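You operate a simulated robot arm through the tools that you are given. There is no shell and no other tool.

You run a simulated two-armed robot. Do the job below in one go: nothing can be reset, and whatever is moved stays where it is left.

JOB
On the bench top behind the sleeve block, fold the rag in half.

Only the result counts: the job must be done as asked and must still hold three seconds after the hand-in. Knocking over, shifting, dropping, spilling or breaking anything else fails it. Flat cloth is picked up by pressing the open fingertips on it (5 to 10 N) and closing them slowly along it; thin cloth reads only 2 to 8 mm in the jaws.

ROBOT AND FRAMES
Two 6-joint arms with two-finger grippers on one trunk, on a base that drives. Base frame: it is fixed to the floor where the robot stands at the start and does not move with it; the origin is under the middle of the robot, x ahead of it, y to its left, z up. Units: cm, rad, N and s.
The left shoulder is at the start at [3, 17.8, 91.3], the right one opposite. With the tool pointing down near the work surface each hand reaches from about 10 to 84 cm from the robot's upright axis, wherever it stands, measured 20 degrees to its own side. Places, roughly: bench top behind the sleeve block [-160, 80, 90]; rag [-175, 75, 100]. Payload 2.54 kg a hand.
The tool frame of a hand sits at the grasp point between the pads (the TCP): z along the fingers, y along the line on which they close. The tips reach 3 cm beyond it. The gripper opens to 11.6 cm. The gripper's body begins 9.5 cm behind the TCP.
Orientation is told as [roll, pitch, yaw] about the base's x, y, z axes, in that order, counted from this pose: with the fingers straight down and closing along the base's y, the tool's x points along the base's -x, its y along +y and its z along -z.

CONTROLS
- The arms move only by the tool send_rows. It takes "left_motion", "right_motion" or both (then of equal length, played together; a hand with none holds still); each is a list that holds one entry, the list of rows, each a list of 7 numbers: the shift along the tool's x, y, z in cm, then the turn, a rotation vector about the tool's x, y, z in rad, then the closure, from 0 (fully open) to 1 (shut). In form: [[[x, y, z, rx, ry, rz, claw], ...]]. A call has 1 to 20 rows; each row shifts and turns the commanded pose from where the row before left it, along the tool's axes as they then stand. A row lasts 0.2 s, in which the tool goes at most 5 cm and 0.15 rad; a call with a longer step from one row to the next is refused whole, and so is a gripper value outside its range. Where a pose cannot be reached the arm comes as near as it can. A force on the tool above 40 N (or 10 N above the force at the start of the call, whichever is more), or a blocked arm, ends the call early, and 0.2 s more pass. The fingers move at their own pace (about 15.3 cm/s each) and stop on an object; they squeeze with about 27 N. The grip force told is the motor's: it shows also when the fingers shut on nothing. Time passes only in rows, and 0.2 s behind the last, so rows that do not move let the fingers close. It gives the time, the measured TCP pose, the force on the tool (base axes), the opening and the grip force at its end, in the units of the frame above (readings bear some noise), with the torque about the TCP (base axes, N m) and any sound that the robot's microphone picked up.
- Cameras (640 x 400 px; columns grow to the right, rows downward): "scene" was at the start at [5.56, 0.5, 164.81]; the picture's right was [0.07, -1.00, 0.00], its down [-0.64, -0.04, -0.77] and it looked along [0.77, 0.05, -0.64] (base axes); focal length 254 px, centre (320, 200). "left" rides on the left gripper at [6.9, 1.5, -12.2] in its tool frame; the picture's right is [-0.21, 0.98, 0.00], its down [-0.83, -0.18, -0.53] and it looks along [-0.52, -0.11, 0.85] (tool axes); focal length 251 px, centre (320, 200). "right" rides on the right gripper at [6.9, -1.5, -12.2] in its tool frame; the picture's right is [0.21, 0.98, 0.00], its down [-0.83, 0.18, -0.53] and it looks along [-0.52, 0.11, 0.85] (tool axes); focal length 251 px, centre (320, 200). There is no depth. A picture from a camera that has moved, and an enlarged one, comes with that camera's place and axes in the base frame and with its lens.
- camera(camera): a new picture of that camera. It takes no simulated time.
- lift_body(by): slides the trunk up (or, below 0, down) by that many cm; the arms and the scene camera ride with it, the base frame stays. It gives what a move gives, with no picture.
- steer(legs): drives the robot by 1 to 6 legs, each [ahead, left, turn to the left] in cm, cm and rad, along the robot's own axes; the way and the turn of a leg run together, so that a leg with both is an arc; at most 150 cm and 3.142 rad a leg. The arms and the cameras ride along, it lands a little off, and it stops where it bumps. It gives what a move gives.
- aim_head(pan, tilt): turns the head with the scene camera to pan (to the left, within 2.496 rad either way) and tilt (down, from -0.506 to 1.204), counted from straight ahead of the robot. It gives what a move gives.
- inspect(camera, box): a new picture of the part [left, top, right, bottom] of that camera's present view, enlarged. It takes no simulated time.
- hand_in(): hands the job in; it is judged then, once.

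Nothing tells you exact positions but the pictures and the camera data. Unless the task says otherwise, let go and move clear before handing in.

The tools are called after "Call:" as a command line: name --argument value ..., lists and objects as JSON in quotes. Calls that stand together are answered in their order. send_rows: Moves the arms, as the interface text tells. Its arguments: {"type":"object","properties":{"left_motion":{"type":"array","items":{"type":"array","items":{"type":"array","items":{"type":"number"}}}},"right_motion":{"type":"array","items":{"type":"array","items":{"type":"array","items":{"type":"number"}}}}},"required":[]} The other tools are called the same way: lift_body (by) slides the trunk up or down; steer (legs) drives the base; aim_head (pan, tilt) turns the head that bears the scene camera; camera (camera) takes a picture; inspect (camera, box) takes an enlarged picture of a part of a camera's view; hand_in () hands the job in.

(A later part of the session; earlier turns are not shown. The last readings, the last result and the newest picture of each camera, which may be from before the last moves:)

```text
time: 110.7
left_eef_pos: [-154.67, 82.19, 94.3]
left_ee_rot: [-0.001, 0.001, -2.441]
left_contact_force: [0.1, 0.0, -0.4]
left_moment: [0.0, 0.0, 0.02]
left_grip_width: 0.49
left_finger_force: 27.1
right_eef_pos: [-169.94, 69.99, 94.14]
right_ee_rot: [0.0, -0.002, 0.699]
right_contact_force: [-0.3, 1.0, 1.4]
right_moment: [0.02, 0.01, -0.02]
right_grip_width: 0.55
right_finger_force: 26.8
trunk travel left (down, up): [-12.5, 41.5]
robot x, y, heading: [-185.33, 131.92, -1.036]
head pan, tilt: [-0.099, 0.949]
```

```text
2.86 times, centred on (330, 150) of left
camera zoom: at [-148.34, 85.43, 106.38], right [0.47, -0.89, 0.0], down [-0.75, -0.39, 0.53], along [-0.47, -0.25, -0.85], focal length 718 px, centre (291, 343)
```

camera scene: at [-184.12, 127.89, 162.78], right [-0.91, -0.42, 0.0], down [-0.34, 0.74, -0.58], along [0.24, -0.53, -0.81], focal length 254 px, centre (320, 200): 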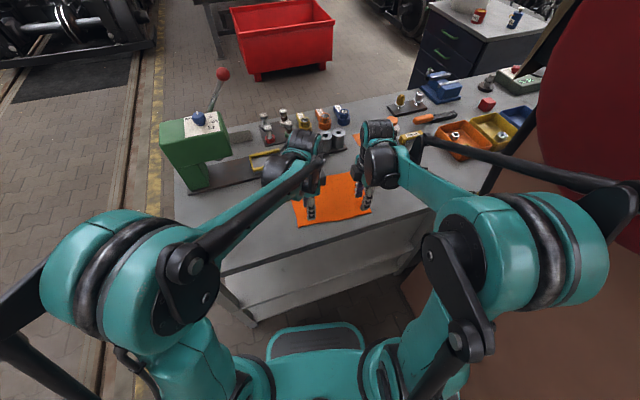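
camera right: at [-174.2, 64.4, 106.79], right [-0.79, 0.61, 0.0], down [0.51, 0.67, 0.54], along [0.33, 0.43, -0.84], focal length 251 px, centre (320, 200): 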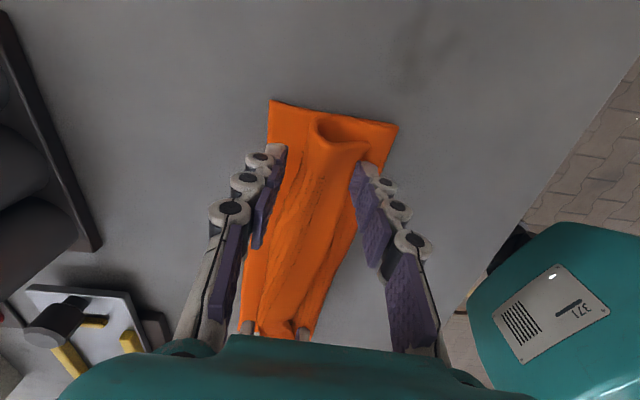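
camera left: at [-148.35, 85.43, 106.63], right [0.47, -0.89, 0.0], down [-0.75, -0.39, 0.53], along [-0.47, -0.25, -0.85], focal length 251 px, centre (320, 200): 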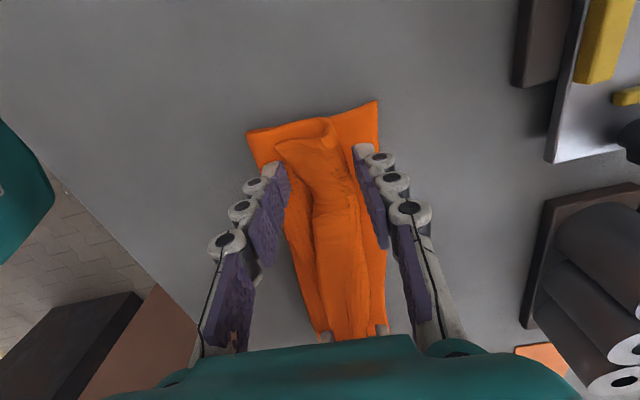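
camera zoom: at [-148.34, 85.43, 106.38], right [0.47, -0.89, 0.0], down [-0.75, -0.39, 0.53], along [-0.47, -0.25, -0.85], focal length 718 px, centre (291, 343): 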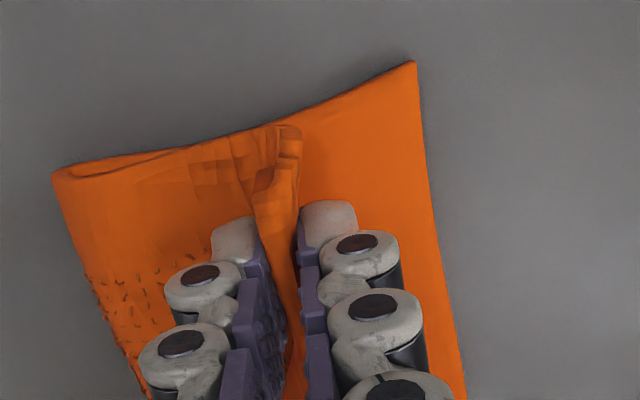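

Rather than fight the curl, I'll redo the fold in the other direction: from the far edge towards me, where I can tilt the hands naturally so the edge lies down the right way. First I'll carry the edge back and lay the rag flat.

Call:
send_rows --right_motion '[[[0, 0.3, -1.0, 0, 0, 0, 1.0], [0, 0.6, -1.0, 0, 0, 0, 1.0], [0, 0.8, -1.0, 0, 0, 0, 1.0], [0, 1.0, -0.8, 0, 0, 0, 1.0], [0, 1.0, -0.4, 0, 0, 0, 1.0], [0, 1.0, 0, 0, 0, 0, 1.0], [0, 1.0, 0.2, 0, 0, 0, 1.0], [0, 1.0, 0.5, 0, 0, 0, 1.0], [0, 1.0, 0.8, 0, 0, 0, 1.0], [0, 0.9, 0.9, 0, 0, 0, 1.0], [0, 0.8, 1.0, 0, 0, 0, 1.0], [0, 0.6, 0.9, 0, 0, 0, 1.0], [0, 0.4, 0.3, 0, 0, 0, 1.0], [0, 0, 0, 0, 0, 0, 1.0]]]' --left_motion '[[[0, -0.3, -1.0, 0, 0, 0, 1.0], [0, -0.6, -1.0, 0, 0, 0, 1.0], [0, -0.8, -1.0, 0, 0, 0, 1.0], [0, -1.0, -0.8, 0, 0, 0, 1.0], [0, -1.0, -0.4, 0, 0, 0, 1.0], [0, -1.0, 0, 0, 0, 0, 1.0], [0, -1.0, 0.2, 0, 0, 0, 1.0], [0, -1.0, 0.5, 0, 0, 0, 1.0], [0, -1.0, 0.8, 0, 0, 0, 1.0], [0, -0.9, 0.9, 0, 0, 0, 1.0], [0, -0.8, 1.0, 0, 0, 0, 1.0], [0, -0.6, 0.9, 0, 0, 0, 1.0], [0, -0.4, 0.3, 0, 0, 0, 1.0], [0, 0, 0, 0, 0, 0, 1.0]]]'

Call:
camera --camera "right"

Call:
camera --camera "left"

```text
time: 113.7
left_eef_pos: [-161.4, 90.21, 93.84]
left_ee_rot: [-0.001, 0.0, -2.442]
left_contact_force: [0.2, 0.4, 0.0]
left_moment: [0.0, 0.05, -0.02]
left_grip_width: 0.47
left_finger_force: 26.9
right_eef_pos: [-176.55, 77.82, 93.9]
right_ee_rot: [0.001, -0.001, 0.699]
right_contact_force: [-0.5, -0.4, -0.5]
right_moment: [0.02, 0.01, 0.0]
right_grip_width: 0.49
right_finger_force: 27.6
trunk travel left (down, up): [-12.5, 41.5]
robot x, y, heading: [-185.76, 132.18, -1.04]
head pan, tilt: [-0.099, 0.949]
```

```text
taken
camera right: at [-180.87, 72.27, 105.96], right [-0.79, 0.61, 0.0], down [0.51, 0.67, 0.54], along [0.33, 0.43, -0.84], focal length 251 px, centre (320, 200)
```

right: 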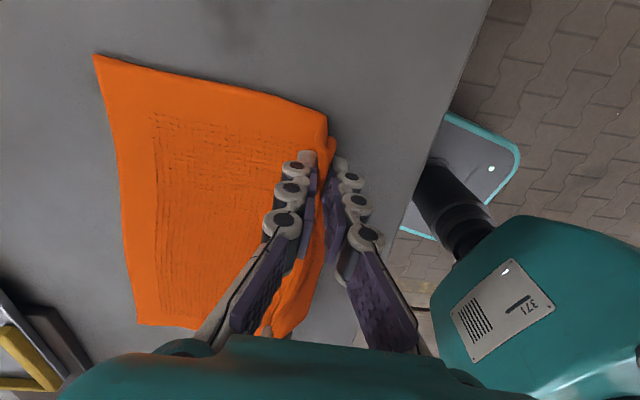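

```text
taken
camera left: at [-155.13, 93.43, 105.9], right [0.47, -0.89, 0.0], down [-0.75, -0.39, 0.53], along [-0.47, -0.25, -0.85], focal length 251 px, centre (320, 200)
```

left: 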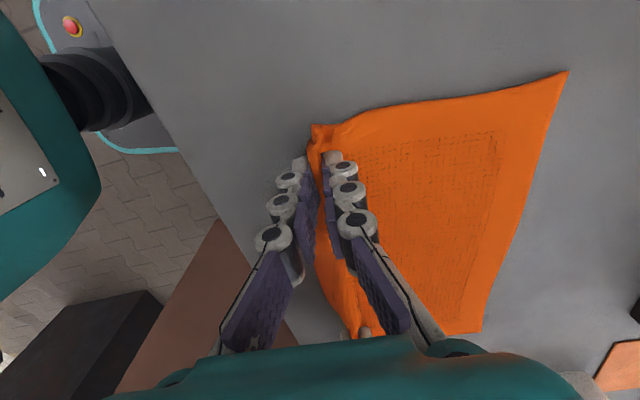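

The rag is laid back with the edge zone gathered in the jaws. I'll set it down and open the jaws slowly so the edge relaxes flat.

Call:
send_rows --right_motion '[[[0, 0.2, 0.2, 0, 0, 0, 1.0], [0, 0.2, 0.2, 0, 0, 0, 1.0], [0, 0, 0, 0, 0, 0, 0.96], [0, 0, 0, 0, 0, 0, 0.92], [0, 0, 0, 0, 0, 0, 0.88], [0, 0, 0, 0, 0, 0, 0.84], [0, 0, 0, 0, 0, 0, 0.8], [0, 0, 0, 0, 0, 0, 0.76], [0, 0, 0, 0, 0, 0, 0.72], [0, 0, 0, 0, 0, 0, 0.68], [0, 0, 0, 0, 0, 0, 0.64], [0, 0, 0, 0, 0, 0, 0.6], [0, 0, 0, 0, 0, 0, 0.55], [0, 0, 0, 0, 0, 0, 0.55]]]' --left_motion '[[[0, -0.2, 0.2, 0, 0, 0, 1.0], [0, -0.2, 0.2, 0, 0, 0, 1.0], [0, 0, 0, 0, 0, 0, 0.96], [0, 0, 0, 0, 0, 0, 0.92], [0, 0, 0, 0, 0, 0, 0.88], [0, 0, 0, 0, 0, 0, 0.84], [0, 0, 0, 0, 0, 0, 0.8], [0, 0, 0, 0, 0, 0, 0.76], [0, 0, 0, 0, 0, 0, 0.72], [0, 0, 0, 0, 0, 0, 0.68], [0, 0, 0, 0, 0, 0, 0.64], [0, 0, 0, 0, 0, 0, 0.6], [0, 0, 0, 0, 0, 0, 0.55], [0, 0, 0, 0, 0, 0, 0.55]]]'

Call:
camera --camera "right"

Call:
camera --camera "left"

```text
time: 116.7
left_eef_pos: [-161.47, 90.42, 93.51]
left_ee_rot: [0.0, 0.001, -2.441]
left_contact_force: [-0.6, 0.9, -0.3]
left_moment: [0.03, 0.0, -0.01]
left_grip_width: 5.24
left_finger_force: 0.0
right_eef_pos: [-176.66, 78.03, 93.38]
right_ee_rot: [0.0, -0.002, 0.699]
right_contact_force: [-0.7, 0.2, -0.1]
right_moment: [0.03, -0.02, 0.01]
right_grip_width: 5.24
right_finger_force: 0.0
trunk travel left (down, up): [-12.5, 41.5]
robot x, y, heading: [-185.72, 131.95, -1.036]
head pan, tilt: [-0.099, 0.949]
```

```text
taken
camera right: at [-181.03, 72.56, 105.57], right [-0.79, 0.61, 0.0], down [0.51, 0.67, 0.54], along [0.33, 0.43, -0.84], focal length 251 px, centre (320, 200)
```

right: 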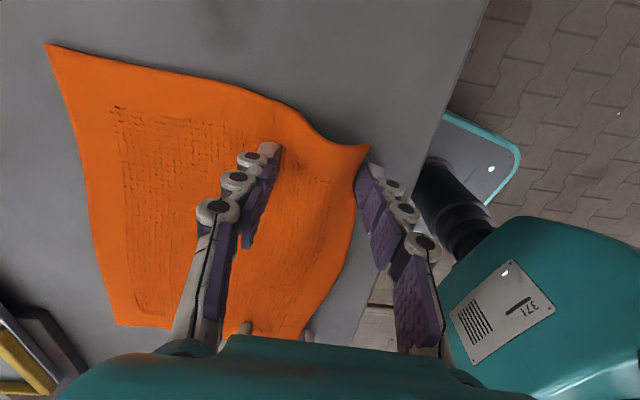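

```text
taken
camera left: at [-155.3, 93.73, 105.51], right [0.47, -0.89, 0.0], down [-0.75, -0.39, 0.53], along [-0.47, -0.25, -0.85], focal length 251 px, centre (320, 200)
```

left: 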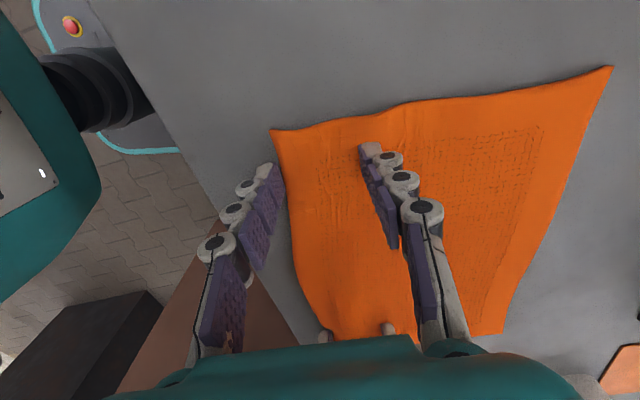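

The rag springs back flat on its own, which is helpful. I'll raise the hands and move them to the far edge AD (A≈(-169.5,64.1), D≈(-149,79.4)), about 3 cm in from each corner.

Call:
send_rows --right_motion '[[[0, 0, -1.3, 0, 0, 0, 0.55], [0, 0, -1.4, 0, 0, 0, 0.6], [0, 0, -1.3, 0, 0, 0.05, 0.65], [-0.04, -1.9, 0, 0, 0, 0, 0.7], [-0.04, -1.9, 0, 0, 0, 0, 0.741], [-0.04, -1.9, 0, 0, 0, 0, 0.741], [-0.04, -1.9, 0, 0, 0, 0, 0.741], [-0.04, -1.9, 0, 0, 0, 0, 0.741], [-0.04, -1.9, 0, 0, 0, 0, 0.741], [-0.04, -1.9, 0, 0, 0, 0, 0.741], [0, 0, 0, 0, 0, 0, 0.741]]]' --left_motion '[[[0, 0, -1.3, 0, 0, 0, 0.55], [0, 0, -1.4, 0, 0, 0, 0.6], [0, 0, -1.3, 0, 0, 0.05, 0.65], [0.035, 2.03, 0, 0, 0, 0, 0.7], [0.035, 2.03, 0, 0, 0, 0, 0.741], [0.035, 2.03, 0, 0, 0, 0, 0.741], [0.035, 2.03, 0, 0, 0, 0, 0.741], [0.035, 2.03, 0, 0, 0, 0, 0.741], [0.035, 2.03, 0, 0, 0, 0, 0.741], [0.035, 2.03, 0, 0, 0, 0, 0.741], [0, 0, 0, 0, 0, 0, 0.741]]]'

Call:
camera --camera "right"

Call:
camera --camera "left"

Call:
camera --camera "scene"

```text
time: 119.1
left_eef_pos: [-152.72, 79.16, 97.55]
left_ee_rot: [0.0, 0.001, -2.492]
left_contact_force: [-0.4, 0.4, 0.8]
left_moment: [0.02, -0.01, 0.01]
left_grip_width: 2.99
left_finger_force: 0.0
right_eef_pos: [-168.43, 67.91, 97.73]
right_ee_rot: [0.0, -0.004, 0.649]
right_contact_force: [-0.8, -0.5, 0.6]
right_moment: [-0.04, 0.01, 0.0]
right_grip_width: 3.0
right_finger_force: 0.0
trunk travel left (down, up): [-12.5, 41.5]
robot x, y, heading: [-185.56, 131.75, -1.037]
head pan, tilt: [-0.099, 0.949]
```

```text
taken
camera right: at [-173.07, 62.5, 109.68], right [-0.76, 0.65, 0.0], down [0.55, 0.64, 0.54], along [0.35, 0.41, -0.84], focal length 251 px, centre (320, 200)
```

right: 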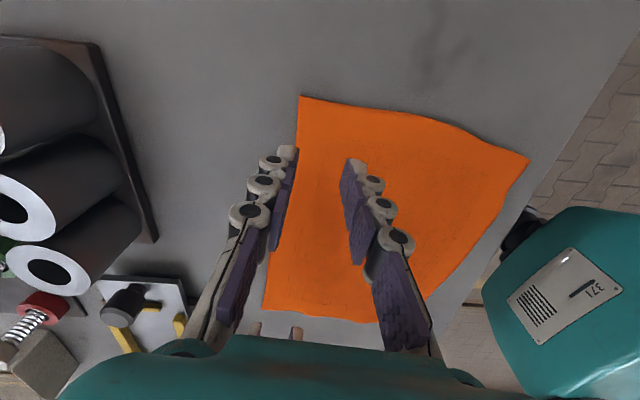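

```text
taken
camera left: at [-146.22, 82.22, 109.59], right [0.42, -0.91, 0.0], down [-0.77, -0.36, 0.53], along [-0.48, -0.22, -0.85], focal length 251 px, centre (320, 200)
```

left: 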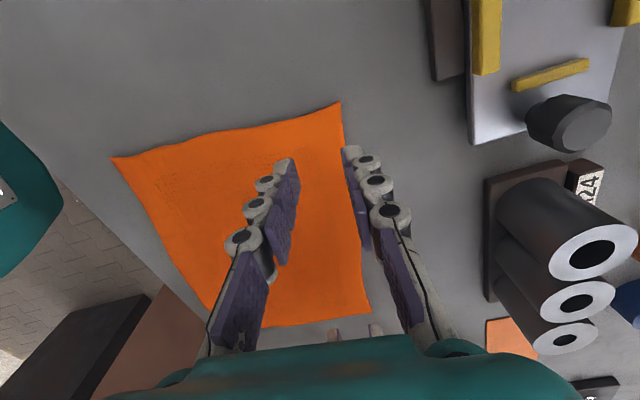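

```text
taken
camera scene: at [-184.17, 127.97, 162.79], right [-0.91, -0.42, 0.0], down [-0.34, 0.74, -0.58], along [0.24, -0.53, -0.81], focal length 254 px, centre (320, 200)
```

scene: 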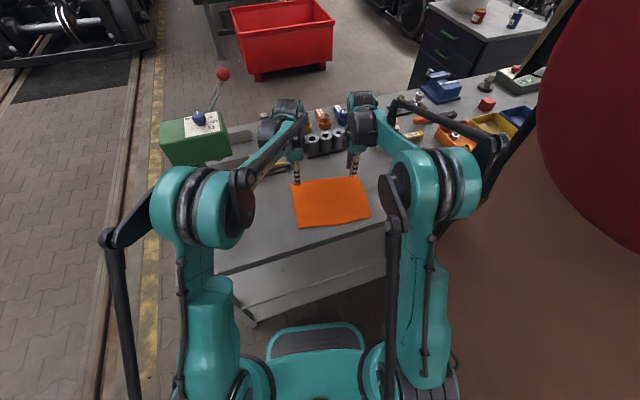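

Both hands are over the far edge with 3 cm jaw openings; the outer fingers straddle the edge. Lowering to contact.

Call:
send_rows --right_motion '[[[0, -0.1, 1.2, 0, 0, 0, 0.741], [0, 0, 1.2, 0, 0, 0, 0.741], [0, 0, 1.0, 0, 0, 0, 0.741], [0, 0, 0.5, 0, 0, 0, 0.741], [0, 0, 0.2, 0, 0, 0, 0.741], [0, 0, 0.1, 0, 0, 0, 0.741], [0, 0, 0, 0, 0, 0, 0.741]]]' --left_motion '[[[0, 0, 1.2, 0, 0, 0, 0.741], [0, 0, 1.2, 0, 0, 0, 0.741], [0, 0, 1.0, 0, 0, 0, 0.741], [0, 0, 0.4, 0, 0, 0, 0.741], [0, 0, 0.15, 0, 0, 0, 0.741], [0, 0, 0.1, 0, 0, 0, 0.741], [0, 0, 0, 0, 0, 0, 0.741]]]'

```text
time: 120.7
left_eef_pos: [-152.78, 79.17, 93.48]
left_ee_rot: [0.0, 0.0, -2.491]
left_contact_force: [-0.2, 0.2, 0.5]
left_moment: [0.0, 0.01, -0.02]
left_grip_width: 3.0
left_finger_force: 0.1
right_eef_pos: [-168.26, 67.8, 93.29]
right_ee_rot: [-0.001, -0.003, 0.65]
right_contact_force: [1.3, -1.2, 4.8]
right_moment: [-0.02, 0.01, 0.03]
right_grip_width: 2.98
right_finger_force: 0.1
trunk travel left (down, up): [-12.5, 41.5]
robot x, y, heading: [-185.41, 131.72, -1.041]
head pan, tilt: [-0.099, 0.949]
```

Call:
send_rows --right_motion '[[[0, 0, 0.04, 0, 0, 0, 0.741], [0, 0, 0.0, 0, 0, 0, 0.741], [0, 0, 0, 0, 0, 0, 0.741]]]' --left_motion '[[[0, 0, 0.12, 0, 0, 0, 0.741], [0, 0, 0.1, 0, 0, 0, 0.741], [0, 0, 0, 0, 0, 0, 0.741]]]'

```text
time: 121.5
left_eef_pos: [-152.74, 79.13, 93.25]
left_ee_rot: [0.0, -0.001, -2.49]
left_contact_force: [0.3, 0.7, 5.9]
left_moment: [0.08, 0.0, -0.02]
left_grip_width: 3.01
left_finger_force: 0.1
right_eef_pos: [-168.47, 67.61, 93.33]
right_ee_rot: [0.0, -0.001, 0.652]
right_contact_force: [0.7, 0.7, 7.5]
right_moment: [0.0, -0.01, 0.01]
right_grip_width: 3.03
right_finger_force: 0.1
trunk travel left (down, up): [-12.5, 41.5]
robot x, y, heading: [-185.36, 131.83, -1.034]
head pan, tilt: [-0.099, 0.949]
```

Forces are about 6–7.5 N on both hands; closing slowly.

Call:
send_rows --right_motion '[[[0, 0, 0.02, 0, 0, 0, 0.755], [0, 0, 0, 0, 0, 0, 0.77], [0, 0, 0, 0, 0, 0, 0.785], [0, 0, 0, 0, 0, 0, 0.8], [0, 0, 0, 0, 0, 0, 0.815], [0, 0, 0, 0, 0, 0, 0.83], [0, 0, 0, 0, 0, 0, 0.845], [0, 0, 0, 0, 0, 0, 0.86], [0, 0, 0, 0, 0, 0, 0.875]]]' --left_motion '[[[0, 0, 0.03, 0, 0, 0, 0.755], [0, 0, 0, 0, 0, 0, 0.77], [0, 0, 0, 0, 0, 0, 0.785], [0, 0, 0, 0, 0, 0, 0.8], [0, 0, 0, 0, 0, 0, 0.815], [0, 0, 0, 0, 0, 0, 0.83], [0, 0, 0, 0, 0, 0, 0.845], [0, 0, 0, 0, 0, 0, 0.86], [0, 0, 0, 0, 0, 0, 0.875]]]'

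Call:
inspect --camera "right" --box '[220, 80, 420, 220]'

Call:
inspect --camera "left" --box '[230, 80, 430, 220]'

```text
time: 123.5
left_eef_pos: [-152.72, 79.2, 93.24]
left_ee_rot: [0.002, -0.001, -2.489]
left_contact_force: [-0.4, 0.4, 6.7]
left_moment: [-0.03, -0.03, 0.03]
left_grip_width: 1.4
left_finger_force: 0.2
right_eef_pos: [-168.35, 67.76, 93.28]
right_ee_rot: [-0.002, -0.002, 0.651]
right_contact_force: [1.7, 0.5, 3.3]
right_moment: [-0.02, 0.02, -0.01]
right_grip_width: 1.39
right_finger_force: 0.0
trunk travel left (down, up): [-12.5, 41.5]
robot x, y, heading: [-185.65, 132.2, -1.038]
head pan, tilt: [-0.099, 0.949]
```

```text
2.86 times, centred on (320, 150) of right
camera zoom: at [-173.03, 62.43, 105.4], right [-0.76, 0.65, 0.0], down [0.55, 0.64, 0.54], along [0.35, 0.41, -0.84], focal length 718 px, centre (320, 343)
```

zoom: 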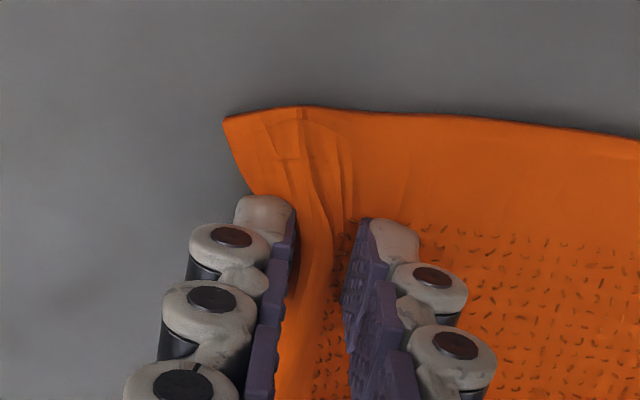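

```text
2.86 times, centred on (330, 150) of left
camera zoom: at [-146.28, 82.18, 105.31], right [0.42, -0.91, 0.0], down [-0.77, -0.35, 0.53], along [-0.48, -0.23, -0.85], focal length 718 px, centre (291, 343)
```

zoom: 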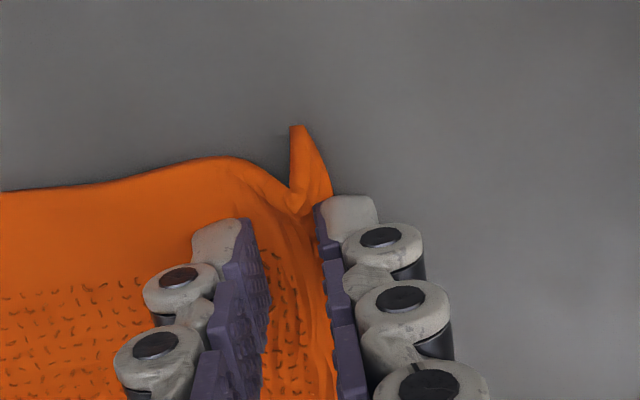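

The left jaws are catching the bare edge standing up, ideal; the right side is gathering too. I'll add a little pressure on the right and finish closing.

Call:
send_rows --right_motion '[[[0, 0, 0.05, 0, 0, 0, 0.885], [0, 0, 0, 0, 0, 0, 0.895], [0, 0, 0, 0, 0, 0, 0.91], [0, 0, 0, 0, 0, 0, 0.925], [0, 0, 0, 0, 0, 0, 0.94], [0, 0, 0, 0, 0, 0, 0.955], [0, 0, 0, 0, 0, 0, 0.97], [0, 0, 0, 0, 0, 0, 1.0], [0, 0, 0, 0, 0, 0, 1.0], [0, 0, 0, 0, 0, 0, 1.0]]]' --left_motion '[[[0, 0, 0, 0, 0, 0, 0.885], [0, 0, 0, 0, 0, 0, 0.895], [0, 0, 0, 0, 0, 0, 0.91], [0, 0, 0, 0, 0, 0, 0.925], [0, 0, 0, 0, 0, 0, 0.94], [0, 0, 0, 0, 0, 0, 0.955], [0, 0, 0, 0, 0, 0, 0.97], [0, 0, 0, 0, 0, 0, 1.0], [0, 0, 0, 0, 0, 0, 1.0], [0, 0, 0, 0, 0, 0, 1.0]]]'

Call:
inspect --camera "right" --box '[220, 80, 420, 220]'

Call:
inspect --camera "left" --box '[230, 80, 430, 220]'

```text
time: 125.7
left_eef_pos: [-152.66, 79.15, 93.2]
left_ee_rot: [-0.002, 0.001, -2.49]
left_contact_force: [-1.1, 0.7, 1.1]
left_moment: [-0.03, 0.03, -0.01]
left_grip_width: 0.3
left_finger_force: 27.3
right_eef_pos: [-168.38, 67.77, 93.25]
right_ee_rot: [-0.001, -0.004, 0.65]
right_contact_force: [0.0, 1.1, 4.4]
right_moment: [-0.02, -0.02, 0.0]
right_grip_width: 0.73
right_finger_force: 26.8
trunk travel left (down, up): [-12.5, 41.5]
robot x, y, heading: [-185.61, 132.19, -1.035]
head pan, tilt: [-0.099, 0.949]
```

```text
2.86 times, centred on (320, 150) of right
camera zoom: at [-173.0, 62.44, 105.36], right [-0.76, 0.65, 0.0], down [0.55, 0.64, 0.54], along [0.35, 0.41, -0.84], focal length 718 px, centre (320, 343)
```

zoom: 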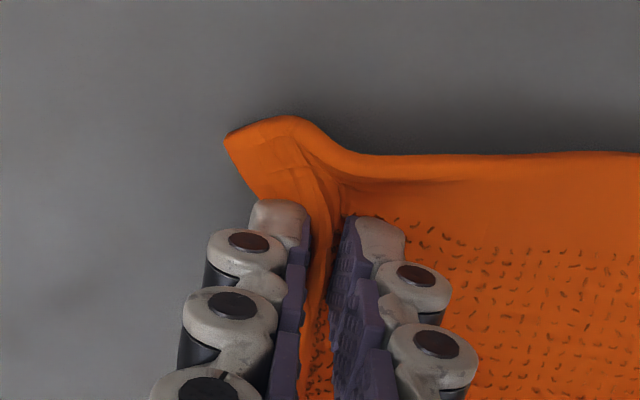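

```text
2.86 times, centred on (330, 150) of left
camera zoom: at [-146.27, 82.17, 105.3], right [0.42, -0.91, 0.0], down [-0.77, -0.36, 0.53], along [-0.48, -0.22, -0.85], focal length 718 px, centre (291, 343)
```

zoom: 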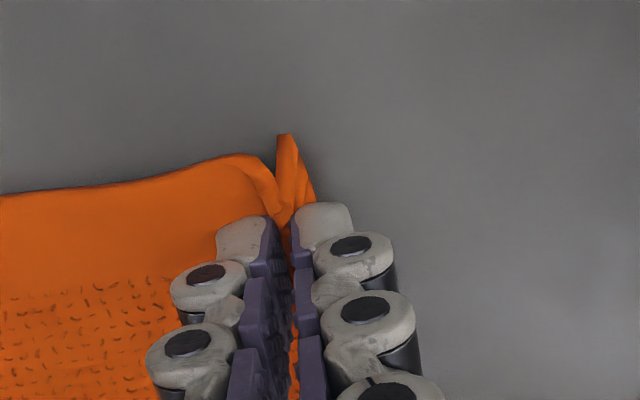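

Both hands grip the far edge (0.3 and 0.73 cm). I'll lift it and bring it towards me while gradually tilting the hands so that their fingers lean forward, checking after the first part.

Call:
send_rows --right_motion '[[[0, 0, -1.0, 0, 0, 0, 1.0], [0, 0.35, -0.996, 0.05, 0, 0, 1.0], [0, 0.459, -1.006, 0.07, 0, 0, 1.0], [0, 0.629, -0.944, 0.08, 0, 0, 1.0], [0, 0.767, -0.914, 0.08, 0, 0, 1.0], [0, 0.815, -0.884, 0.08, 0, 0, 1.0], [0, 0, 0, 0, 0, 0, 1.0]]]' --left_motion '[[[0, 0, -1.0, 0, 0, 0, 1.0], [0, -0.35, -0.996, -0.05, 0, 0, 1.0], [0, -0.459, -1.006, -0.07, 0, 0, 1.0], [0, -0.629, -0.944, -0.08, 0, 0, 1.0], [0, -0.767, -0.914, -0.08, 0, 0, 1.0], [0, -0.815, -0.884, -0.08, 0, 0, 1.0], [0, 0, 0, 0, 0, 0, 1.0]]]'

Call:
camera --camera "right"

Call:
camera --camera "left"

Call:
camera --camera "scene"

```text
time: 127.3
left_eef_pos: [-154.88, 81.88, 98.33]
left_ee_rot: [0.359, 0.0, -2.49]
left_contact_force: [-0.4, -0.7, -0.6]
left_moment: [0.04, 0.05, -0.01]
left_grip_width: 0.23
left_finger_force: 27.0
right_eef_pos: [-170.42, 70.58, 98.19]
right_ee_rot: [-0.358, -0.004, 0.651]
right_contact_force: [-0.3, -0.4, -0.1]
right_moment: [0.05, 0.0, 0.02]
right_grip_width: 0.38
right_finger_force: 26.2
trunk travel left (down, up): [-12.5, 41.5]
robot x, y, heading: [-185.62, 131.84, -1.034]
head pan, tilt: [-0.099, 0.949]
```

```text
taken
camera right: at [-177.77, 68.69, 110.12], right [-0.72, 0.6, -0.34], down [0.44, 0.78, 0.44], along [0.53, 0.17, -0.83], focal length 251 px, centre (320, 200)
```

right: 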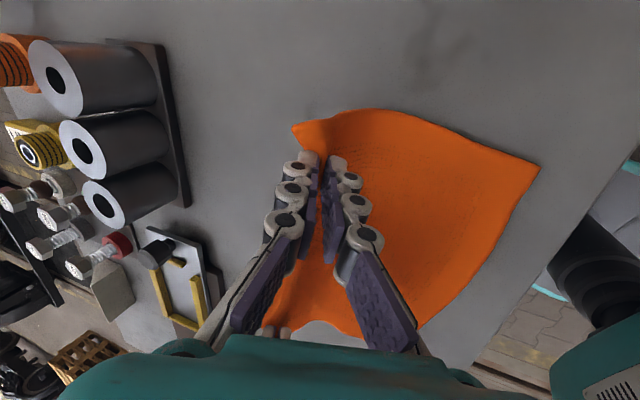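

```text
taken
camera left: at [-151.11, 88.43, 110.21], right [0.38, -0.86, 0.34], down [-0.87, -0.21, 0.44], along [-0.3, -0.47, -0.83], focal length 251 px, centre (320, 200)
```

left: 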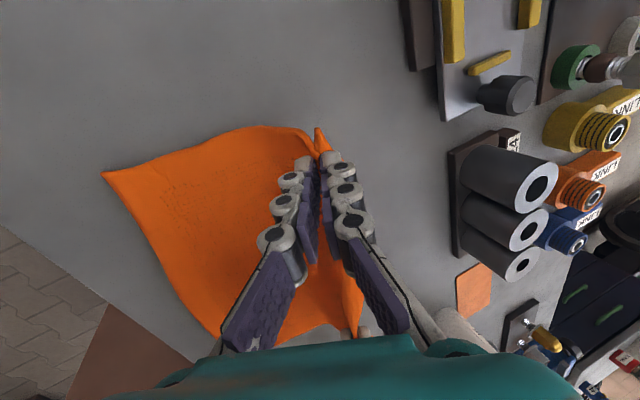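

```text
taken
camera scene: at [-184.05, 127.76, 162.77], right [-0.91, -0.42, 0.0], down [-0.34, 0.74, -0.58], along [0.24, -0.53, -0.81], focal length 254 px, centre (320, 200)
```

scene: 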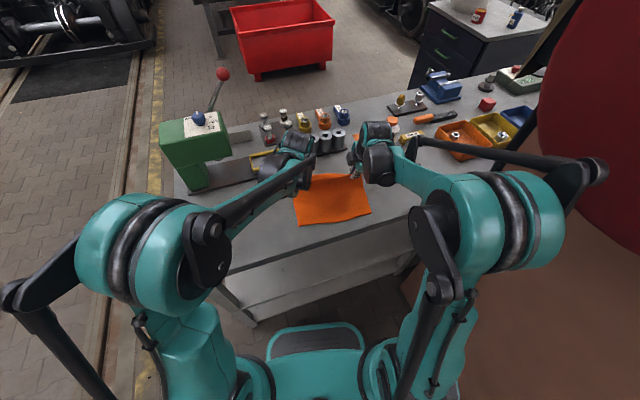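

The tilt works and both grips hold (0.23 and 0.38 cm). Continuing over the top of the arc.

Call:
send_rows --right_motion '[[[0, 0.906, -0.775, 0.08, 0, 0, 1.0], [0, 1.017, -0.688, 0.08, 0, 0, 1.0], [0, 1.058, -0.574, 0.08, 0, 0, 1.0], [0, 1.065, -0.555, 0.08, 0, 0, 1.0], [0, 1.05, -0.544, 0.07, 0, 0, 1.0], [0, 1.018, -0.532, 0.05, 0, 0, 1.0], [0, 0, 0, 0, 0, 0, 1.0]]]' --left_motion '[[[0, -0.906, -0.775, -0.08, 0, 0, 1.0], [0, -1.017, -0.688, -0.08, 0, 0, 1.0], [0, -1.058, -0.574, -0.08, 0, 0, 1.0], [0, -1.065, -0.555, -0.08, 0, 0, 1.0], [0, -1.05, -0.544, -0.07, 0, 0, 1.0], [0, -1.018, -0.532, -0.05, 0, 0, 1.0], [0, 0, 0, 0, 0, 0, 1.0]]]'

Call:
camera --camera "right"

Call:
camera --camera "left"

Call:
inspect --camera "scene" --box '[250, 130, 410, 230]'

```text
time: 128.9
left_eef_pos: [-159.18, 87.73, 98.27]
left_ee_rot: [0.8, -0.001, -2.49]
left_contact_force: [-0.8, -0.5, -0.3]
left_moment: [0.04, 0.02, -0.04]
left_grip_width: 0.24
left_finger_force: 26.7
right_eef_pos: [-174.84, 76.08, 98.25]
right_ee_rot: [-0.799, -0.003, 0.648]
right_contact_force: [0.5, -0.2, -0.3]
right_moment: [0.06, 0.07, -0.02]
right_grip_width: 0.39
right_finger_force: 27.4
trunk travel left (down, up): [-12.5, 41.5]
robot x, y, heading: [-185.77, 131.83, -1.033]
head pan, tilt: [-0.099, 0.949]
```

```text
taken
camera right: at [-184.97, 78.12, 107.85], right [-0.58, 0.41, -0.7], down [0.35, 0.9, 0.24], along [0.73, -0.1, -0.67], focal length 251 px, centre (320, 200)
```

right: 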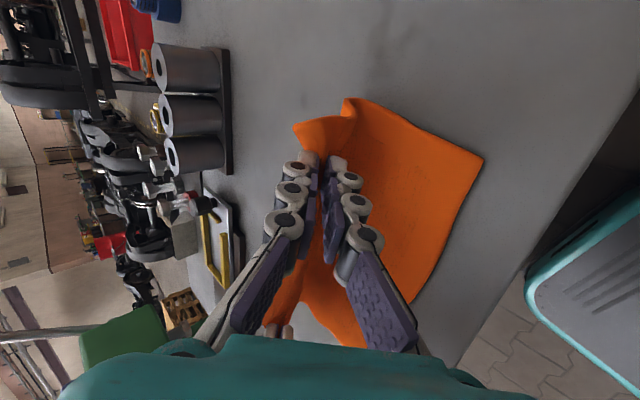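

```text
taken
camera left: at [-158.38, 97.91, 107.78], right [0.24, -0.67, 0.7], down [-0.97, -0.09, 0.24], along [-0.1, -0.74, -0.67], focal length 251 px, centre (320, 200)
```

left: 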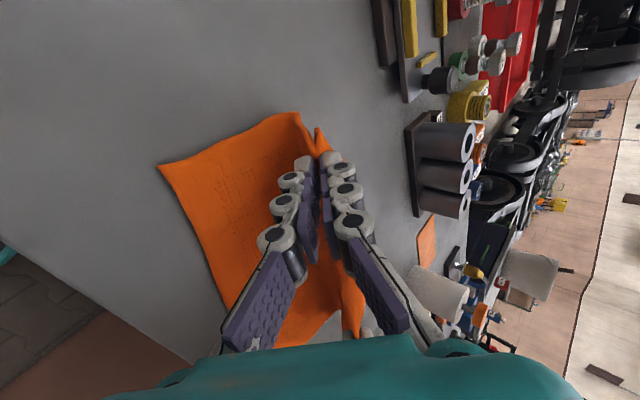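

```text
4.00 times, centred on (330, 180) of scene
camera zoom: at [-184.1, 127.86, 162.78], right [-0.91, -0.42, 0.0], down [-0.34, 0.74, -0.58], along [0.24, -0.53, -0.81], focal length 1015 px, centre (280, 280)
```

zoom: 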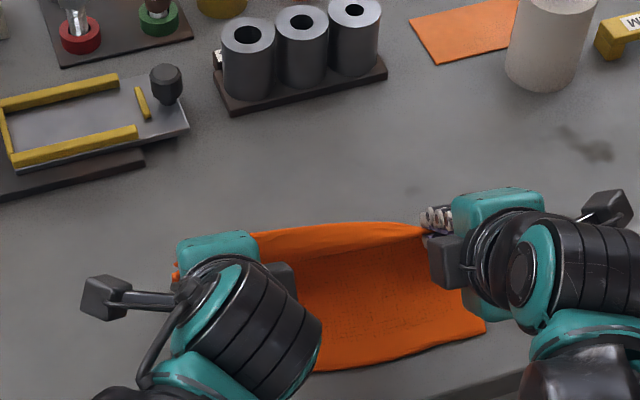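

The far edge is now coming over; near edge BC hasn't moved (B(-180.5,78.5), C(-160.2,93.4)), and the fingertips are about 7.4 cm short of it. I'll look closely at how the edge sits in the jaws.

Call:
inspect --camera "right" --box '[250, 80, 450, 220]'

Call:
inspect --camera "left" --box '[220, 90, 400, 220]'

```text
2.86 times, centred on (350, 150) of right
camera zoom: at [-184.97, 78.12, 107.85], right [-0.58, 0.41, -0.7], down [0.35, 0.9, 0.24], along [0.73, -0.1, -0.67], focal length 718 px, centre (234, 343)
```

zoom: 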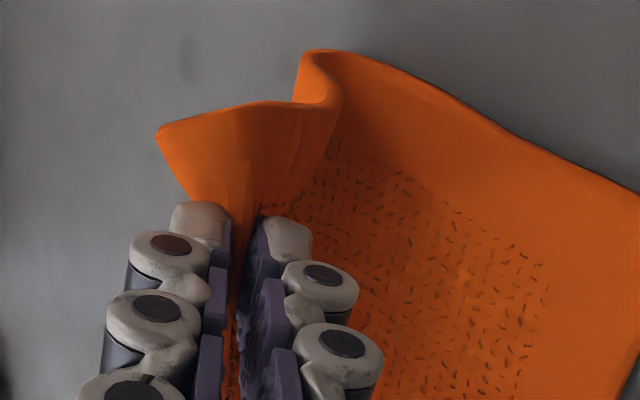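

```text
3.08 times, centred on (310, 155) of left
camera zoom: at [-158.38, 97.91, 107.78], right [0.24, -0.67, 0.7], down [-0.97, -0.09, 0.24], along [-0.1, -0.74, -0.67], focal length 774 px, centre (351, 338)
```

zoom: 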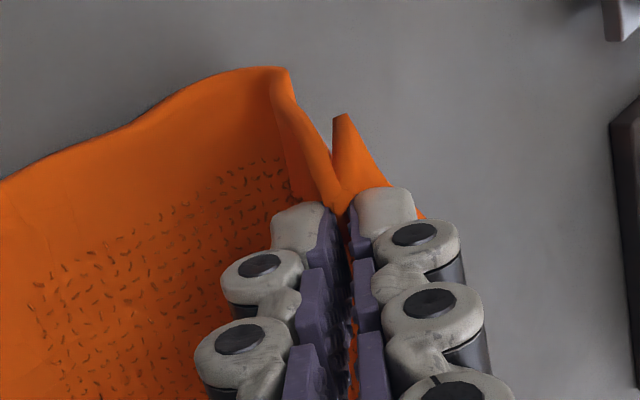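

The sheet rises cleanly from the fold into the jaws on both sides. I'll bring the edge down towards BC with the hands tilted, stopping just above.

Call:
send_rows --right_motion '[[[0, 0.994, -0.291, 0.05, 0, 0, 1.0], [0, 1.069, -0.204, 0.03, 0, 0, 1.0], [0, 1.186, -0.106, 0.02, 0, 0, 1.0], [0, 1.14, 0.011, 0, 0, 0, 1.0], [0, 1.156, 0.152, 0, 0, 0, 1.0], [0, 0, 0, 0, 0, 0, 1.0]]]' --left_motion '[[[0, -0.994, -0.291, -0.05, 0, 0, 1.0], [0, -1.069, -0.204, -0.03, 0, 0, 1.0], [0, -1.186, -0.106, -0.02, 0, 0, 1.0], [0, -1.14, 0.011, 0, 0, 0, 1.0], [0, -1.156, 0.152, 0, 0, 0, 1.0], [0, 0, 0, 0, 0, 0, 1.0]]]'

Call:
camera --camera "right"

Call:
camera --camera "left"

Call:
inspect --camera "scene" --box '[250, 130, 410, 230]'

```text
time: 130.3
left_eef_pos: [-161.59, 90.8, 94.44]
left_ee_rot: [0.899, 0.001, -2.491]
left_contact_force: [-0.1, -0.7, 0.2]
left_moment: [0.03, 0.04, -0.03]
left_grip_width: 0.26
left_finger_force: 27.2
right_eef_pos: [-177.15, 79.2, 94.34]
right_ee_rot: [-0.9, -0.002, 0.65]
right_contact_force: [1.5, 0.2, -0.4]
right_moment: [0.08, 0.02, 0.02]
right_grip_width: 0.36
right_finger_force: 27.4
trunk travel left (down, up): [-12.5, 41.5]
robot x, y, heading: [-185.58, 132.27, -1.036]
head pan, tilt: [-0.099, 0.949]
```

```text
taken
camera right: at [-187.87, 81.88, 103.12], right [-0.54, 0.36, -0.76], down [0.34, 0.92, 0.19], along [0.77, -0.15, -0.61], focal length 251 px, centre (320, 200)
```

right: 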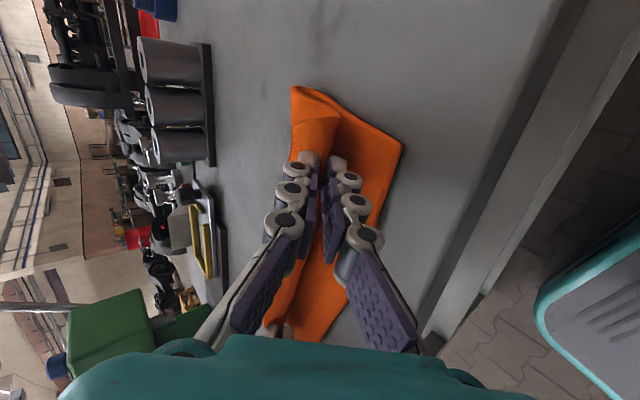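

```text
taken
camera left: at [-161.21, 101.78, 103.01], right [0.2, -0.61, 0.76], down [-0.98, -0.08, 0.19], along [-0.06, -0.79, -0.62], focal length 251 px, centre (320, 200)
```

left: 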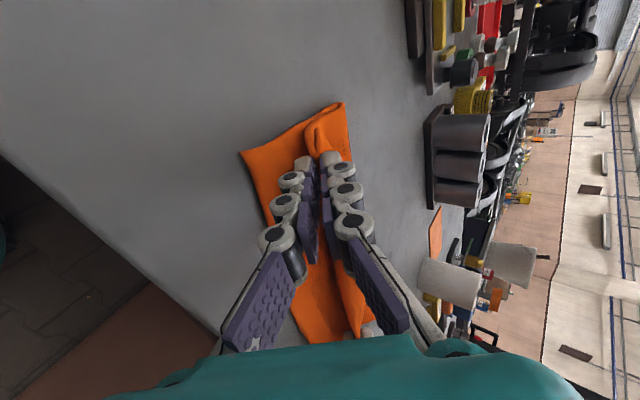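

```text
4.00 times, centred on (330, 180) of scene
camera zoom: at [-184.12, 127.92, 162.78], right [-0.91, -0.42, 0.0], down [-0.34, 0.74, -0.58], along [0.24, -0.53, -0.81], focal length 1015 px, centre (280, 280)
```

zoom: 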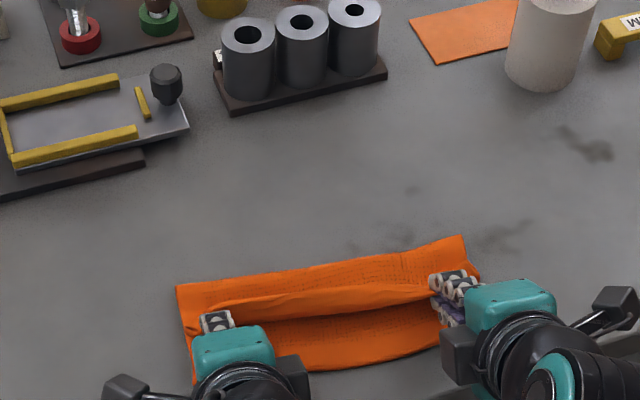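

The geometry looks right: the new fold line lies 9–10 cm from BC (half of the rag), and the fingertips are 3.7 cm short of BC, matching the gripped strip. I'll open the jaws slightly and withdraw both hands backwards along the fingers so that the strip lies down towards BC.

Call:
send_rows --right_motion '[[[0, 0, 0, 0, 0, 0, 0.97], [0, 0, 0, 0, 0, 0, 0.94], [0, 0, 0, 0, 0, 0, 0.91], [0, 0, 0, 0, 0, 0, 0.88], [0, 0, 0, 0, 0, 0, 0.85], [0, 0, -0.4, 0, 0, 0, 0.85], [0, 0, -0.5, 0, 0, 0, 0.85], [0, 0, -0.6, 0, 0, 0, 0.85], [0, 0, 0, 0, 0, 0, 0.85]]]' --left_motion '[[[0, 0, 0, 0, 0, 0, 0.97], [0, 0, 0, 0, 0, 0, 0.94], [0, 0, 0, 0, 0, 0, 0.91], [0, 0, 0, 0, 0, 0, 0.88], [0, 0, 0, 0, 0, 0, 0.85], [0, 0, -0.4, 0, 0, 0, 0.85], [0, 0, -0.5, 0, 0, 0, 0.85], [0, 0, -0.6, 0, 0, 0, 0.85], [0, 0, 0, 0, 0, 0, 0.85]]]'

Call:
inspect --camera "right" --box '[250, 60, 450, 200]'

Call:
inspect --camera "left" --box '[220, 80, 400, 210]'

Call:
inspect --camera "scene" --box '[270, 150, 400, 230]'

```text
time: 132.3
left_eef_pos: [-162.2, 91.67, 95.2]
left_ee_rot: [0.899, 0.0, -2.493]
left_contact_force: [-0.1, 0.7, -0.2]
left_moment: [-0.01, 0.0, -0.03]
left_grip_width: 1.75
left_finger_force: 0.0
right_eef_pos: [-177.89, 80.02, 95.26]
right_ee_rot: [-0.899, -0.004, 0.651]
right_contact_force: [0.2, -0.2, 0.2]
right_moment: [-0.04, 0.0, -0.02]
right_grip_width: 1.77
right_finger_force: 0.0
trunk travel left (down, up): [-12.5, 41.5]
robot x, y, heading: [-185.62, 132.23, -1.038]
head pan, tilt: [-0.099, 0.949]
```

```text
2.86 times, centred on (350, 130) of right
camera zoom: at [-188.57, 82.8, 103.96], right [-0.54, 0.36, -0.76], down [0.34, 0.92, 0.19], along [0.77, -0.15, -0.61], focal length 718 px, centre (234, 400)
```

zoom: 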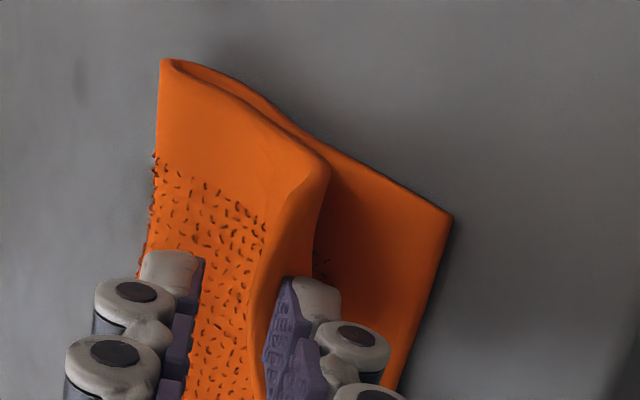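

```text
3.08 times, centred on (310, 145) of left
camera zoom: at [-161.92, 102.66, 103.84], right [0.2, -0.61, 0.76], down [-0.98, -0.08, 0.19], along [-0.06, -0.79, -0.62], focal length 774 px, centre (351, 369)
```

zoom: 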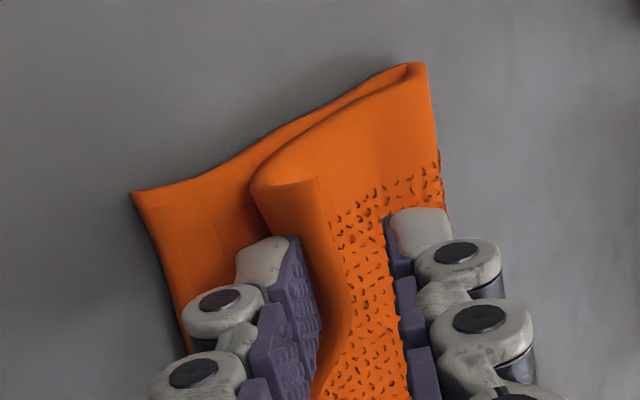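

```text
4.92 times, centred on (335, 190) of scene
camera zoom: at [-184.11, 127.87, 162.78], right [-0.91, -0.42, 0.0], down [-0.34, 0.74, -0.58], along [0.24, -0.53, -0.81], focal length 1249 px, centre (246, 249)
```

zoom: 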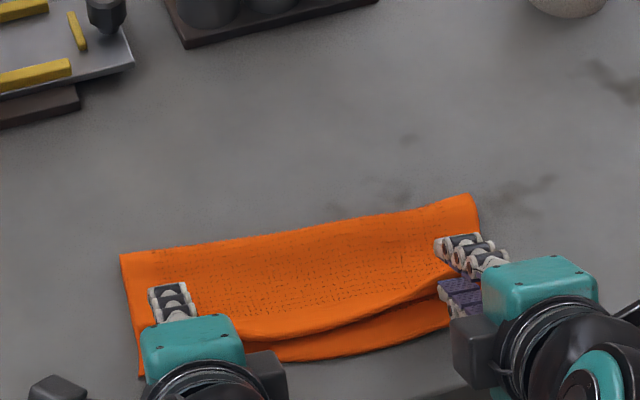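

The upper half now lies correctly over the lower half, with its edge just short of BC, still resting on the near fingers. I'll withdraw both hands further up and back, clear of the cloth.

Call:
send_rows --right_motion '[[[0, 0, -0.7, 0, 0, 0, 0.85], [0, 0, -0.8, 0, 0, 0, 0.85], [0, 0, -0.9, 0, 0, 0, 0.85], [0, 0, -1.0, 0, 0, 0, 0.85], [0, 0, -1.0, 0, 0, 0, 0.85], [0, 0, -1.0, 0, 0, 0, 0.85], [0, 0, 0, 0, 0, 0, 0.85]]]' --left_motion '[[[0, 0, -0.7, 0, 0, 0, 0.85], [0, 0, -0.8, 0, 0, 0, 0.85], [0, 0, -0.9, 0, 0, 0, 0.85], [0, 0, -1.0, 0, 0, 0, 0.85], [0, 0, -1.0, 0, 0, 0, 0.85], [0, 0, -1.0, 0, 0, 0, 0.85], [0, 0, 0, 0, 0, 0, 0.85]]]'

Call:
inspect --camera "right" --box '[250, 60, 450, 200]'

Call:
inspect --camera "left" --box '[220, 80, 400, 210]'

Call:
inspect --camera "scene" --box '[270, 150, 400, 230]'

```text
time: 133.9
left_eef_pos: [-164.89, 95.01, 98.72]
left_ee_rot: [0.9, 0.0, -2.494]
left_contact_force: [0.1, -0.1, 0.2]
left_moment: [0.03, 0.01, 0.0]
left_grip_width: 1.75
left_finger_force: 0.0
right_eef_pos: [-180.39, 83.41, 98.54]
right_ee_rot: [-0.899, -0.002, 0.652]
right_contact_force: [0.5, -0.5, 0.2]
right_moment: [0.01, -0.01, 0.0]
right_grip_width: 1.75
right_finger_force: 0.1
trunk travel left (down, up): [-12.5, 41.5]
robot x, y, heading: [-185.68, 131.97, -1.044]
head pan, tilt: [-0.099, 0.949]
```

```text
2.86 times, centred on (350, 130) of right
camera zoom: at [-191.04, 86.09, 107.27], right [-0.54, 0.36, -0.76], down [0.34, 0.92, 0.19], along [0.77, -0.15, -0.62], focal length 718 px, centre (234, 400)
```

zoom: 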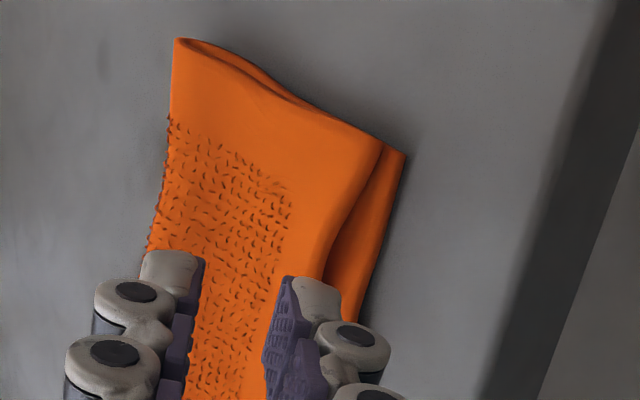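

```text
3.08 times, centred on (310, 145) of left
camera zoom: at [-164.54, 106.08, 107.3], right [0.2, -0.61, 0.76], down [-0.98, -0.08, 0.19], along [-0.06, -0.79, -0.62], focal length 774 px, centre (351, 369)
```

zoom: 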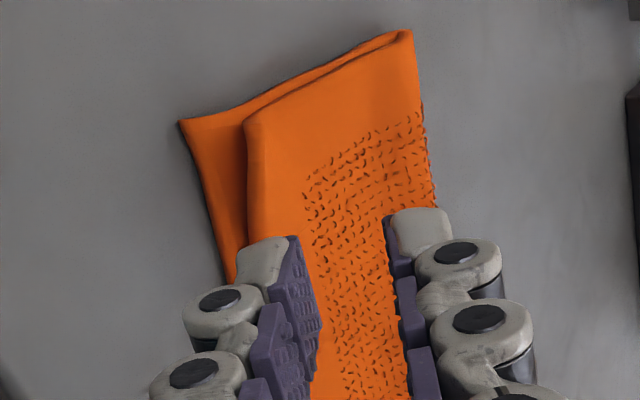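

```text
4.92 times, centred on (335, 190) of scene
camera zoom: at [-184.11, 127.83, 162.78], right [-0.91, -0.42, 0.0], down [-0.34, 0.74, -0.58], along [0.24, -0.53, -0.81], focal length 1249 px, centre (246, 249)
```

zoom: 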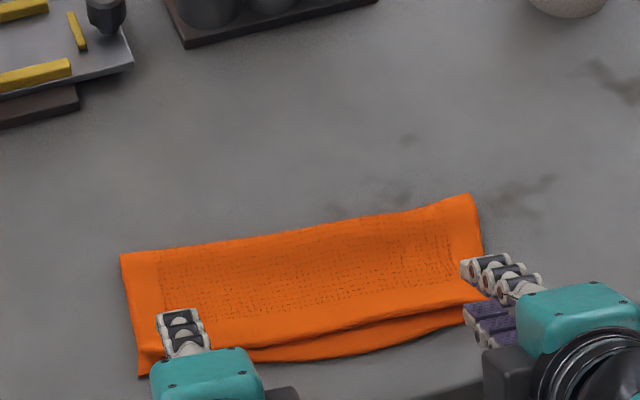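

The fold is nearly perfect. I'll raise the hands straight up and clear and look at the whole rag.

Call:
send_rows --right_motion '[[[0, -0.8, -0.8, 0, 0, 0, 0.85], [0, -1.2, -1.0, 0, 0, 0, 0.85], [0, -1.2, -1.0, 0, 0, 0, 0.85], [0, -1.2, -1.0, 0, 0, 0, 0.85], [0, -1.2, -1.0, 0, 0, 0, 0.85], [0, -1.2, -1.0, 0, 0, 0, 0.85], [0, 0, 0, 0, 0, 0, 0.85]]]' --left_motion '[[[0, 0.8, -0.8, 0, 0, 0, 0.85], [0, 1.2, -1.0, 0, 0, 0, 0.85], [0.5, 1.2, -1.0, 0, 0, 0, 0.85], [1.5, 1.2, -1.0, 0, 0, 0, 0.85], [2.0, 1.2, -1.0, 0, 0, 0, 0.85], [2.0, 1.2, -1.0, 0, 0, 0, 0.85], [2.0, 0, 0, 0, 0, 0, 0.85]]]'

Call:
camera --camera "scene"

Call:
inspect --camera "scene" --box '[270, 150, 400, 230]'

Call:
camera --camera "right"

Call:
camera --camera "left"

```text
time: 135.5
left_eef_pos: [-158.76, 99.95, 107.94]
left_ee_rot: [0.902, 0.0, -2.493]
left_contact_force: [0.0, -0.3, 1.1]
left_moment: [-0.01, 0.05, 0.03]
left_grip_width: 1.76
left_finger_force: 0.0
right_eef_pos: [-180.7, 83.64, 107.83]
right_ee_rot: [-0.899, -0.002, 0.65]
right_contact_force: [0.0, 0.3, 0.0]
right_moment: [-0.01, 0.0, -0.02]
right_grip_width: 1.74
right_finger_force: 0.0
trunk travel left (down, up): [-12.5, 41.5]
robot x, y, heading: [-185.31, 131.94, -1.044]
head pan, tilt: [-0.099, 0.949]
```

```text
taken
camera scene: at [-184.1, 127.95, 162.78], right [-0.91, -0.42, 0.0], down [-0.34, 0.74, -0.58], along [0.24, -0.53, -0.81], focal length 254 px, centre (320, 200)
```

scene: 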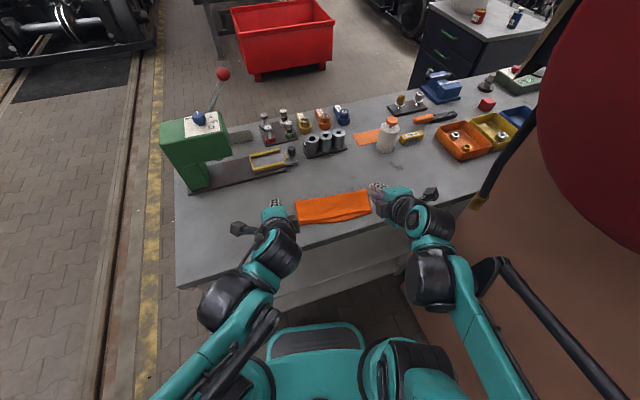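

```text
4.92 times, centred on (335, 190) of scene
camera zoom: at [-184.1, 127.95, 162.78], right [-0.91, -0.42, 0.0], down [-0.34, 0.74, -0.58], along [0.24, -0.53, -0.81], focal length 1249 px, centre (246, 249)
```

zoom: 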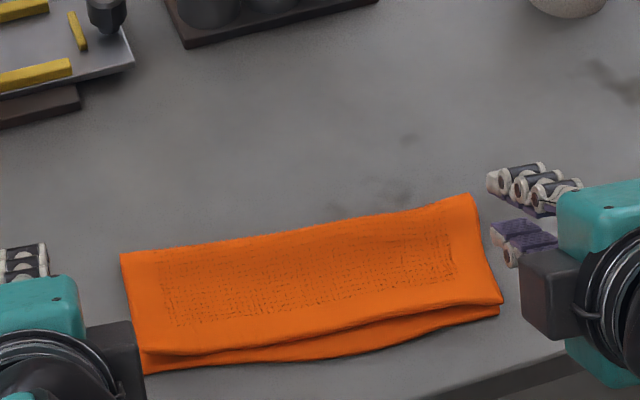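

```text
taken
camera right: at [-191.41, 86.48, 116.54], right [-0.54, 0.36, -0.77], down [0.34, 0.92, 0.19], along [0.77, -0.15, -0.61], focal length 251 px, centre (320, 200)
```

right: 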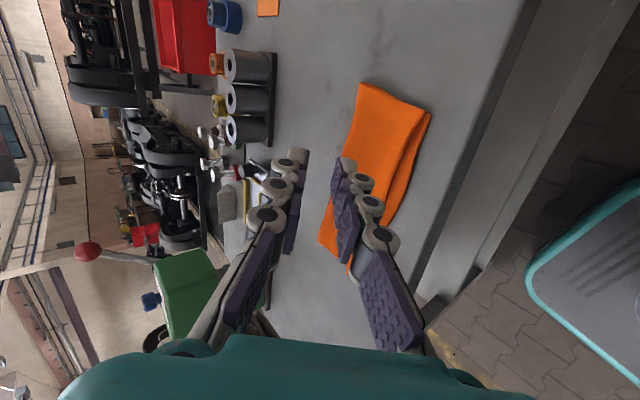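

```text
taken
camera left: at [-158.4, 110.99, 116.45], right [0.2, -0.61, 0.77], down [-0.98, -0.08, 0.19], along [-0.06, -0.79, -0.61], focal length 251 px, centre (320, 200)
```

left: 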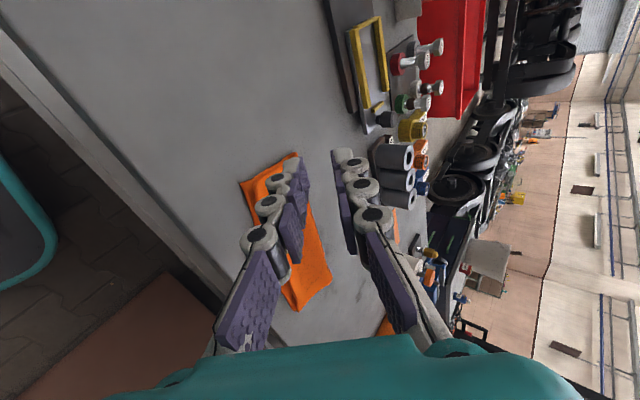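

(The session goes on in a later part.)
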